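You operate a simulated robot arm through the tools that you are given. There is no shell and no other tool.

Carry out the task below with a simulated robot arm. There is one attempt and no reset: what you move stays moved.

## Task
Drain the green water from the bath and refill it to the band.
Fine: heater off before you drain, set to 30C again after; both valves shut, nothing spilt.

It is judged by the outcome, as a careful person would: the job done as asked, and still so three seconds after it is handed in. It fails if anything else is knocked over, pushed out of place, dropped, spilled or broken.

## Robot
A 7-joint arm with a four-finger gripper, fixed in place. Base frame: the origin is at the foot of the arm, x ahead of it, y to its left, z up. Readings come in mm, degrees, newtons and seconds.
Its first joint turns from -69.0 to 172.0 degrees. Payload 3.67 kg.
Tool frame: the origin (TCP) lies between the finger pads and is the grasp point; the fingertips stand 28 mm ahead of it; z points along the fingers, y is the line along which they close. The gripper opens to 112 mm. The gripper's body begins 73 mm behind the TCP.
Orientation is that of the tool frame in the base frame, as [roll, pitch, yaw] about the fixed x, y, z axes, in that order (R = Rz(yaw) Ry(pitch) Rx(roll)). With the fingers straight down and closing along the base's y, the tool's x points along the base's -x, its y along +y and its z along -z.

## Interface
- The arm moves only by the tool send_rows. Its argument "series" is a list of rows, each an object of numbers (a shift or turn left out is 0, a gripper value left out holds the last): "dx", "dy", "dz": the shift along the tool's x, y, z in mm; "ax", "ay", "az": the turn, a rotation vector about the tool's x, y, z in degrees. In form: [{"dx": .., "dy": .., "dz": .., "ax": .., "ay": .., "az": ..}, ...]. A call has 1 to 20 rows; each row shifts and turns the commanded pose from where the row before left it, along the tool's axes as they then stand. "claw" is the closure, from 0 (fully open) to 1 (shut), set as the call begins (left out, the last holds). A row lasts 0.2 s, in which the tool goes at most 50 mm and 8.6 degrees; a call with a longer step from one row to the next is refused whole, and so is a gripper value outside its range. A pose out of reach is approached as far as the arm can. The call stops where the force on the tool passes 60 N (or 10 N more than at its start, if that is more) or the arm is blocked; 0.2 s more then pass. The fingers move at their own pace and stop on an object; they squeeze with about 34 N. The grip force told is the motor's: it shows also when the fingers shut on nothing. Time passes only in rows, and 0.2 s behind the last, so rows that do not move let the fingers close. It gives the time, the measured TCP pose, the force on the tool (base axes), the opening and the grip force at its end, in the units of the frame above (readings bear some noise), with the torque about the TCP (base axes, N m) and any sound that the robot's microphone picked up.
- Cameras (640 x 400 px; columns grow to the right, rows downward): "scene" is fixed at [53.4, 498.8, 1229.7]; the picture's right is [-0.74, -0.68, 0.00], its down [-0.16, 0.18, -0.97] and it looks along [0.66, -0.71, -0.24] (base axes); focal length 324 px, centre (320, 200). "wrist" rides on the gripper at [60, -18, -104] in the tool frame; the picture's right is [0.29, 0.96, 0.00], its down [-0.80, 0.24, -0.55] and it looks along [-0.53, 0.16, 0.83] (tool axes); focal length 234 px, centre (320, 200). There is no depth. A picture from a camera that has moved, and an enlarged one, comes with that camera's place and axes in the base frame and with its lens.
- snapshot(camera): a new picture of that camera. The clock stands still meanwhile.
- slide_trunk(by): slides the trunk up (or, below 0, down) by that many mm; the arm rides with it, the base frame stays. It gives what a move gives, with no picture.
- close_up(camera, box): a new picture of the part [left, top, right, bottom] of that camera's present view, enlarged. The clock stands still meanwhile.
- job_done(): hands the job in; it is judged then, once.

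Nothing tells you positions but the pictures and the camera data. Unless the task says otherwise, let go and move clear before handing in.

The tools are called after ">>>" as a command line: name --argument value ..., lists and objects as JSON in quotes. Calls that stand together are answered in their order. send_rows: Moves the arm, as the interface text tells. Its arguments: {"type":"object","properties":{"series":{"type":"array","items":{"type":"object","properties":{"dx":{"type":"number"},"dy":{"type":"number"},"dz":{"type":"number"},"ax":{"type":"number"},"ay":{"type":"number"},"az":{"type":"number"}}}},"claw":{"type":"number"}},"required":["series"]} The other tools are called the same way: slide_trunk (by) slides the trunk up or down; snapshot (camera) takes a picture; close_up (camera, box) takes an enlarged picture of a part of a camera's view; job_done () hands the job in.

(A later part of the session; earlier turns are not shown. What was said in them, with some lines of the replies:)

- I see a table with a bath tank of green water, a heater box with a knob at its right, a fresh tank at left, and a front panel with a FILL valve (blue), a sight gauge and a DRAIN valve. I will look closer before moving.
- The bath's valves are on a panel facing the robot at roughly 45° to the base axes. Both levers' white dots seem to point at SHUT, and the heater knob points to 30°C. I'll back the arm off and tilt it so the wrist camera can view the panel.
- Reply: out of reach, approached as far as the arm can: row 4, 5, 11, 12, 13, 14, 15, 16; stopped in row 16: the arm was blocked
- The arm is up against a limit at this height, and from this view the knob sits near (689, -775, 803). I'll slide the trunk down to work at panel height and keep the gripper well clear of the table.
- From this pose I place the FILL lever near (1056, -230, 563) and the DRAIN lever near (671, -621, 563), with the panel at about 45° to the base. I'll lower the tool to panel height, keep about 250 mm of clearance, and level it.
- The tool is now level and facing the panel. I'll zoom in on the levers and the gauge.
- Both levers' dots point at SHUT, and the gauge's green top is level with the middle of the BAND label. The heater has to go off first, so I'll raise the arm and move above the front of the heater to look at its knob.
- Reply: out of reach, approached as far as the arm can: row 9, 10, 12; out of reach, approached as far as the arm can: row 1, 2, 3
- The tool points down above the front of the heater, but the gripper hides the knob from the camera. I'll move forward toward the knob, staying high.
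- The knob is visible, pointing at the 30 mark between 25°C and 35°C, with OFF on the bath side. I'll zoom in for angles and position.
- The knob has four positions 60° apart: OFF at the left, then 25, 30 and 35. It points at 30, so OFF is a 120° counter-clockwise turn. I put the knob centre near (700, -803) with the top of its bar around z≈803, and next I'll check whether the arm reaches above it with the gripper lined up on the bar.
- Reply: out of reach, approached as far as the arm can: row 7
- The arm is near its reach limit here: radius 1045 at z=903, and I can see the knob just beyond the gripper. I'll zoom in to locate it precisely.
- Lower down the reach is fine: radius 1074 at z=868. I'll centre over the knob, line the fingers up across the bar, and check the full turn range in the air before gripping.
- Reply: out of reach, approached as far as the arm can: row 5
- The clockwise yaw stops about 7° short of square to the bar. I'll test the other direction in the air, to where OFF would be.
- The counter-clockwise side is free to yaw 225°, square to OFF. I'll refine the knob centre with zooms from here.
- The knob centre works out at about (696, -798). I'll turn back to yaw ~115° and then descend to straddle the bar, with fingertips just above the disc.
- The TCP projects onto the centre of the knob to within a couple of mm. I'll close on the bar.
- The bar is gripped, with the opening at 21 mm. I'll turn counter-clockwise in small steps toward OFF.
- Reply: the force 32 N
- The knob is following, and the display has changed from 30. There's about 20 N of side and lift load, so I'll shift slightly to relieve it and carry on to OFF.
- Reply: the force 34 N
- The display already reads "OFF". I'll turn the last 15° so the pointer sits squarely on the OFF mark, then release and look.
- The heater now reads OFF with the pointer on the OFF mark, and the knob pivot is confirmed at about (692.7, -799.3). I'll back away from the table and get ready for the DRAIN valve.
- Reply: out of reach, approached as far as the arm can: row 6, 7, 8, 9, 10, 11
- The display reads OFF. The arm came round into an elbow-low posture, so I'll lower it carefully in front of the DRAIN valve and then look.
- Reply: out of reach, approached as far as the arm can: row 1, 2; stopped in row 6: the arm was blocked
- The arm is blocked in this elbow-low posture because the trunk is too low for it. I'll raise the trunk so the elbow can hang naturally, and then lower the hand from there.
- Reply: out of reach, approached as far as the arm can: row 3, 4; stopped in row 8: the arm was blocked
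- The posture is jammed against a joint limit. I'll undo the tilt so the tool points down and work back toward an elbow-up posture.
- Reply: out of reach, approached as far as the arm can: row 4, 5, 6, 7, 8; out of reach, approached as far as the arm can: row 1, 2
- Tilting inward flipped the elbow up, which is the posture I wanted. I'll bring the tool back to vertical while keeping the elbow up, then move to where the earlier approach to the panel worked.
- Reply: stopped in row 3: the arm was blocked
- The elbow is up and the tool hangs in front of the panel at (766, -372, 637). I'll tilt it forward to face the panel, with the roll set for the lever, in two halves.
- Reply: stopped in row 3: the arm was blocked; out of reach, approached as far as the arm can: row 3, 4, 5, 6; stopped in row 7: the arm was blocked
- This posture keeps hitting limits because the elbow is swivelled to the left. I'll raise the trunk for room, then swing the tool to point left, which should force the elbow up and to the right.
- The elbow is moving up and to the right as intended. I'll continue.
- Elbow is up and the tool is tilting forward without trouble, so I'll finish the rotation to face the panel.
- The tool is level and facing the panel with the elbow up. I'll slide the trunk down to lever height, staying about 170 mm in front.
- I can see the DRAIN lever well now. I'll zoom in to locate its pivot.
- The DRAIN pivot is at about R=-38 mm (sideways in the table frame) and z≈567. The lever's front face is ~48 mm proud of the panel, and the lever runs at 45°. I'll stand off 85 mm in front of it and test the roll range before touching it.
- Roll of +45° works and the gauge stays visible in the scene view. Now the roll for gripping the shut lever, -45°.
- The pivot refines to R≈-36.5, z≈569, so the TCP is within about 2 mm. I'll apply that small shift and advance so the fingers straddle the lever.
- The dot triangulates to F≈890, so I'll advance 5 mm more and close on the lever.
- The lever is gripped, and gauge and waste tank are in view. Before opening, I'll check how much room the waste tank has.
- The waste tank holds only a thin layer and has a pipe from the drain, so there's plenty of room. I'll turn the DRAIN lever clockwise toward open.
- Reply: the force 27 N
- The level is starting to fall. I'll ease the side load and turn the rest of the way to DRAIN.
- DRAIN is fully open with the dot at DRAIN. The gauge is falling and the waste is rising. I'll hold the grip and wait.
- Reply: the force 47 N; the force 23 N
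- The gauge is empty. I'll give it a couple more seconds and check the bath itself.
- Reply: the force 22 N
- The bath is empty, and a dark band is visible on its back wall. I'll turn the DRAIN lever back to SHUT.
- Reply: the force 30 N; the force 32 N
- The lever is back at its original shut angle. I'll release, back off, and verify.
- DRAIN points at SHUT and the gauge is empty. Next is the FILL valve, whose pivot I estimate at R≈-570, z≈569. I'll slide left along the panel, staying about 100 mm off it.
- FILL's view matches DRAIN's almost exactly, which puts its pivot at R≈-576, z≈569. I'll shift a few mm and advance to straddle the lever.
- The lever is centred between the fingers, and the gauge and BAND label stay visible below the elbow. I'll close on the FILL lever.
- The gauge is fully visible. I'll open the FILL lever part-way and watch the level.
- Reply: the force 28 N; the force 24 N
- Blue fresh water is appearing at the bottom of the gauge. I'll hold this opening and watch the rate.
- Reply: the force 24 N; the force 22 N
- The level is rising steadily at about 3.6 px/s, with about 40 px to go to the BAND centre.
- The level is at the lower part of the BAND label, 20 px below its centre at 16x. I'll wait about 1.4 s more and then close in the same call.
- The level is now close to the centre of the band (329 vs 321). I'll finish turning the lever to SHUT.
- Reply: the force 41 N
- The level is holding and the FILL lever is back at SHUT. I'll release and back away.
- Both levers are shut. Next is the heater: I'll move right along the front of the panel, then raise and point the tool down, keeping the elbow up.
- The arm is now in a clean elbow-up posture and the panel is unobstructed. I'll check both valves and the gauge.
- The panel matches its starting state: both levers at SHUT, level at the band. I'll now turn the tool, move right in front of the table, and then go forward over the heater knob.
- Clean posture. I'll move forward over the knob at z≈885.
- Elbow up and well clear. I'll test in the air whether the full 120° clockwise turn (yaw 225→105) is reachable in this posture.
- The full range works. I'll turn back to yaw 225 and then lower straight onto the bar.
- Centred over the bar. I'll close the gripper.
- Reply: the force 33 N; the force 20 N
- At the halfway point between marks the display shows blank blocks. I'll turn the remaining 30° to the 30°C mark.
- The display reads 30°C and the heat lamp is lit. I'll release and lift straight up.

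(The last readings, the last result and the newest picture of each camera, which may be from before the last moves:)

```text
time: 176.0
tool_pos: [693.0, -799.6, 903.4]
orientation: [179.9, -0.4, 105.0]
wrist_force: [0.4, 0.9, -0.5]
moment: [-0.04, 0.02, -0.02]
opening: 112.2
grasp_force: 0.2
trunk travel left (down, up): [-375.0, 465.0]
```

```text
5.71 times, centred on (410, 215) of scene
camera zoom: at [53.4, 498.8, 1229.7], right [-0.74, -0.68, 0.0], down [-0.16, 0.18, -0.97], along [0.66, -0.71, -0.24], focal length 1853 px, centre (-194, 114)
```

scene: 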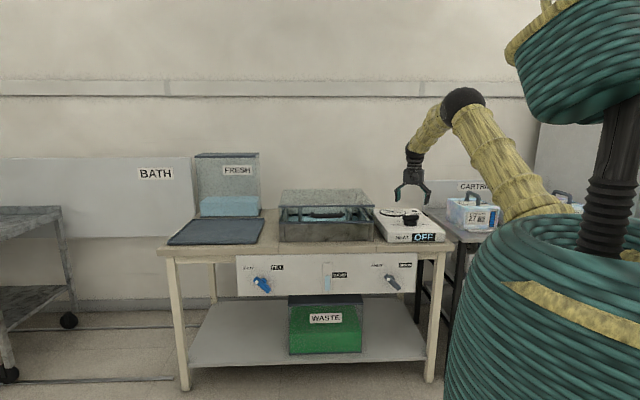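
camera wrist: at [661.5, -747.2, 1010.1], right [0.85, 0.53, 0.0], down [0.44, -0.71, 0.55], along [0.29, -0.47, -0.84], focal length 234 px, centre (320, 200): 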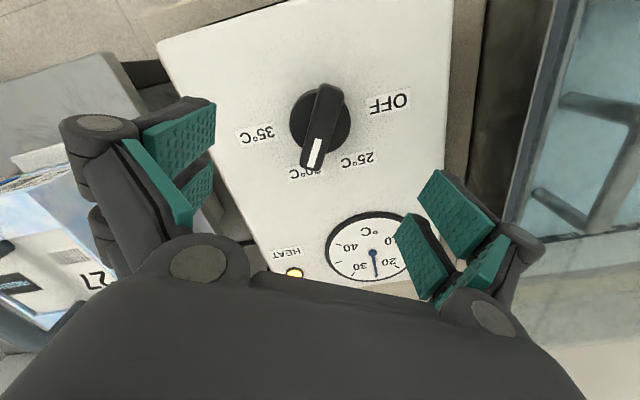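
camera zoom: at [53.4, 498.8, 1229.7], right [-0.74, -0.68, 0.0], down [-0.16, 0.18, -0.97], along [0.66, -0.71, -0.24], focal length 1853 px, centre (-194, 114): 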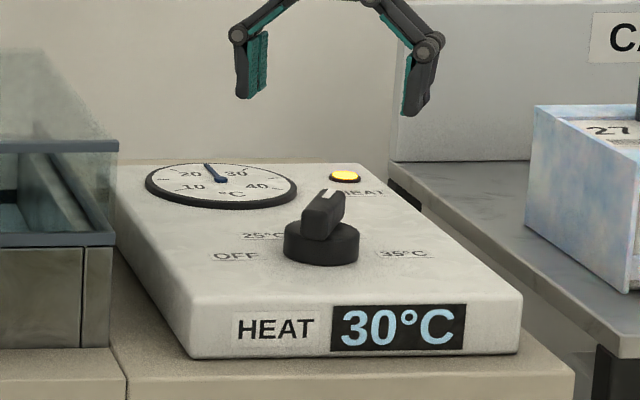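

The heater is on at 30°C with the pointer on the mark. I'll move the arm clear of the table and do a last full check.

>>> send_rows --series '[{"dz": -20}, {"dz": -20}, {"az": -7.5}, {"az": -7.5}, {"az": -7.5}, {"az": -7.5}, {"az": -7.5}, {"az": -7.5}, {"dx": 38.6, "dy": 10.4}, {"dx": 38.6, "dy": 10.4}, {"dx": 38.6, "dy": 10.4}, {"dx": 38.6, "dy": 10.4}, {"dx": 38.6, "dy": 10.4}, {}]'

>>> snapshot --camera "scene"

>>> close_up --camera "scene" --box '[230, 240, 430, 365]'

>>> close_up --camera "scene" --box '[300, 255, 380, 305]'

>>> close_up --camera "scene" --box '[160, 140, 460, 260]'

```text
time: 179.0
tool_pos: [553.5, -658.3, 945.9]
orientation: [179.8, -0.3, 150.0]
wrist_force: [0.5, 0.1, 0.9]
moment: [-0.06, 0.03, 0.02]
opening: 112.0
grasp_force: 0.1
trunk travel left (down, up): [-375.0, 465.0]
```

```text
taken
```

scene: 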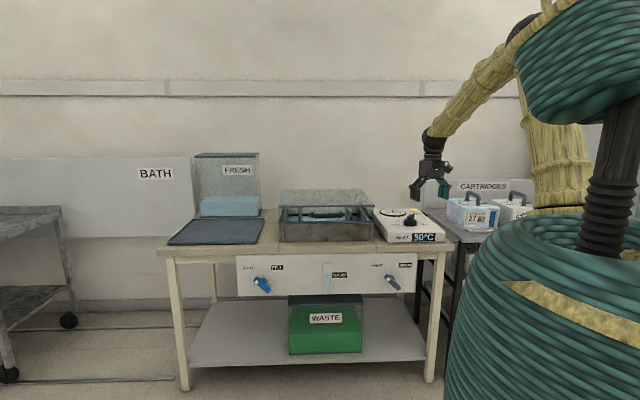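

```text
3.20 times, centred on (330, 302) of scene
camera zoom: at [53.4, 498.8, 1229.7], right [-0.74, -0.68, 0.0], down [-0.16, 0.18, -0.97], along [0.66, -0.71, -0.24], focal length 1038 px, centre (288, -128)
```

zoom: 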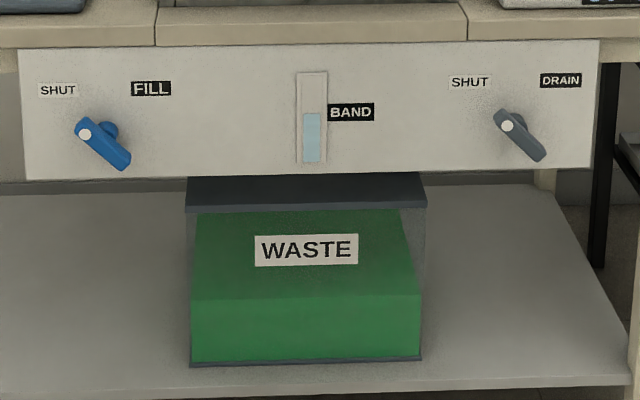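

```text
8.00 times, centred on (340, 280) of scene
camera zoom: at [53.4, 498.8, 1229.7], right [-0.74, -0.68, 0.0], down [-0.16, 0.18, -0.97], along [0.66, -0.71, -0.24], focal length 2595 px, centre (160, -440)
```

zoom: 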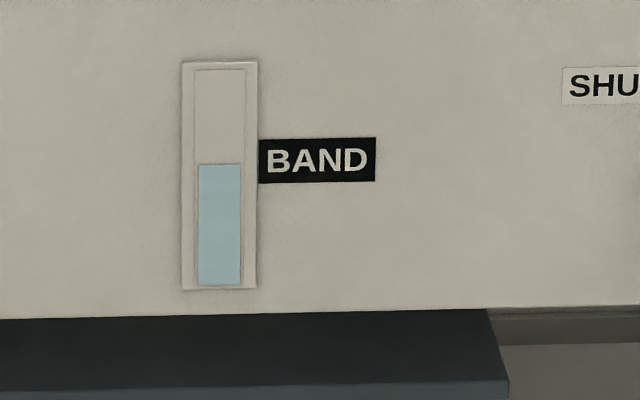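

```text
2.13 times, centred on (310, 200) of scene
camera zoom: at [53.4, 498.8, 1229.7], right [-0.74, -0.68, 0.0], down [-0.16, 0.18, -0.97], along [0.66, -0.71, -0.24], focal length 692 px, centre (341, 200)
```

zoom: 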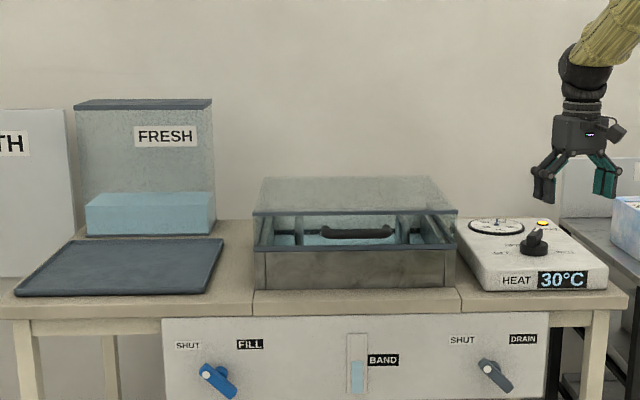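

The bath is refilled with clear water, and the level has held at the BAND mark for 25 s. Both levers point at SHUT, the heater is back at 30°C, nothing has spilt and the arm is clear, so I'll hand in.

>>> job_done

```text
The job is handed in.
```

The green water is drained and the bath is refilled with fresh water to the band. The level sits within the BAND label, just below its centre, and held there for the last 25 seconds before I handed in.

- **Heater:** I turned it off before opening the drain. Once the bath was refilled I set it back to 30°C; the display reads 30°C and the heat lamp is on.
- **Valves:** FILL and DRAIN both point at SHUT, as they did at the start.
- **Spills:** I saw no water outside the tanks in the final pictures. The waste tank took all the drained water with room to spare.
- **Everything else:** nothing was knocked or moved, and the gripper is open and clear of the table.
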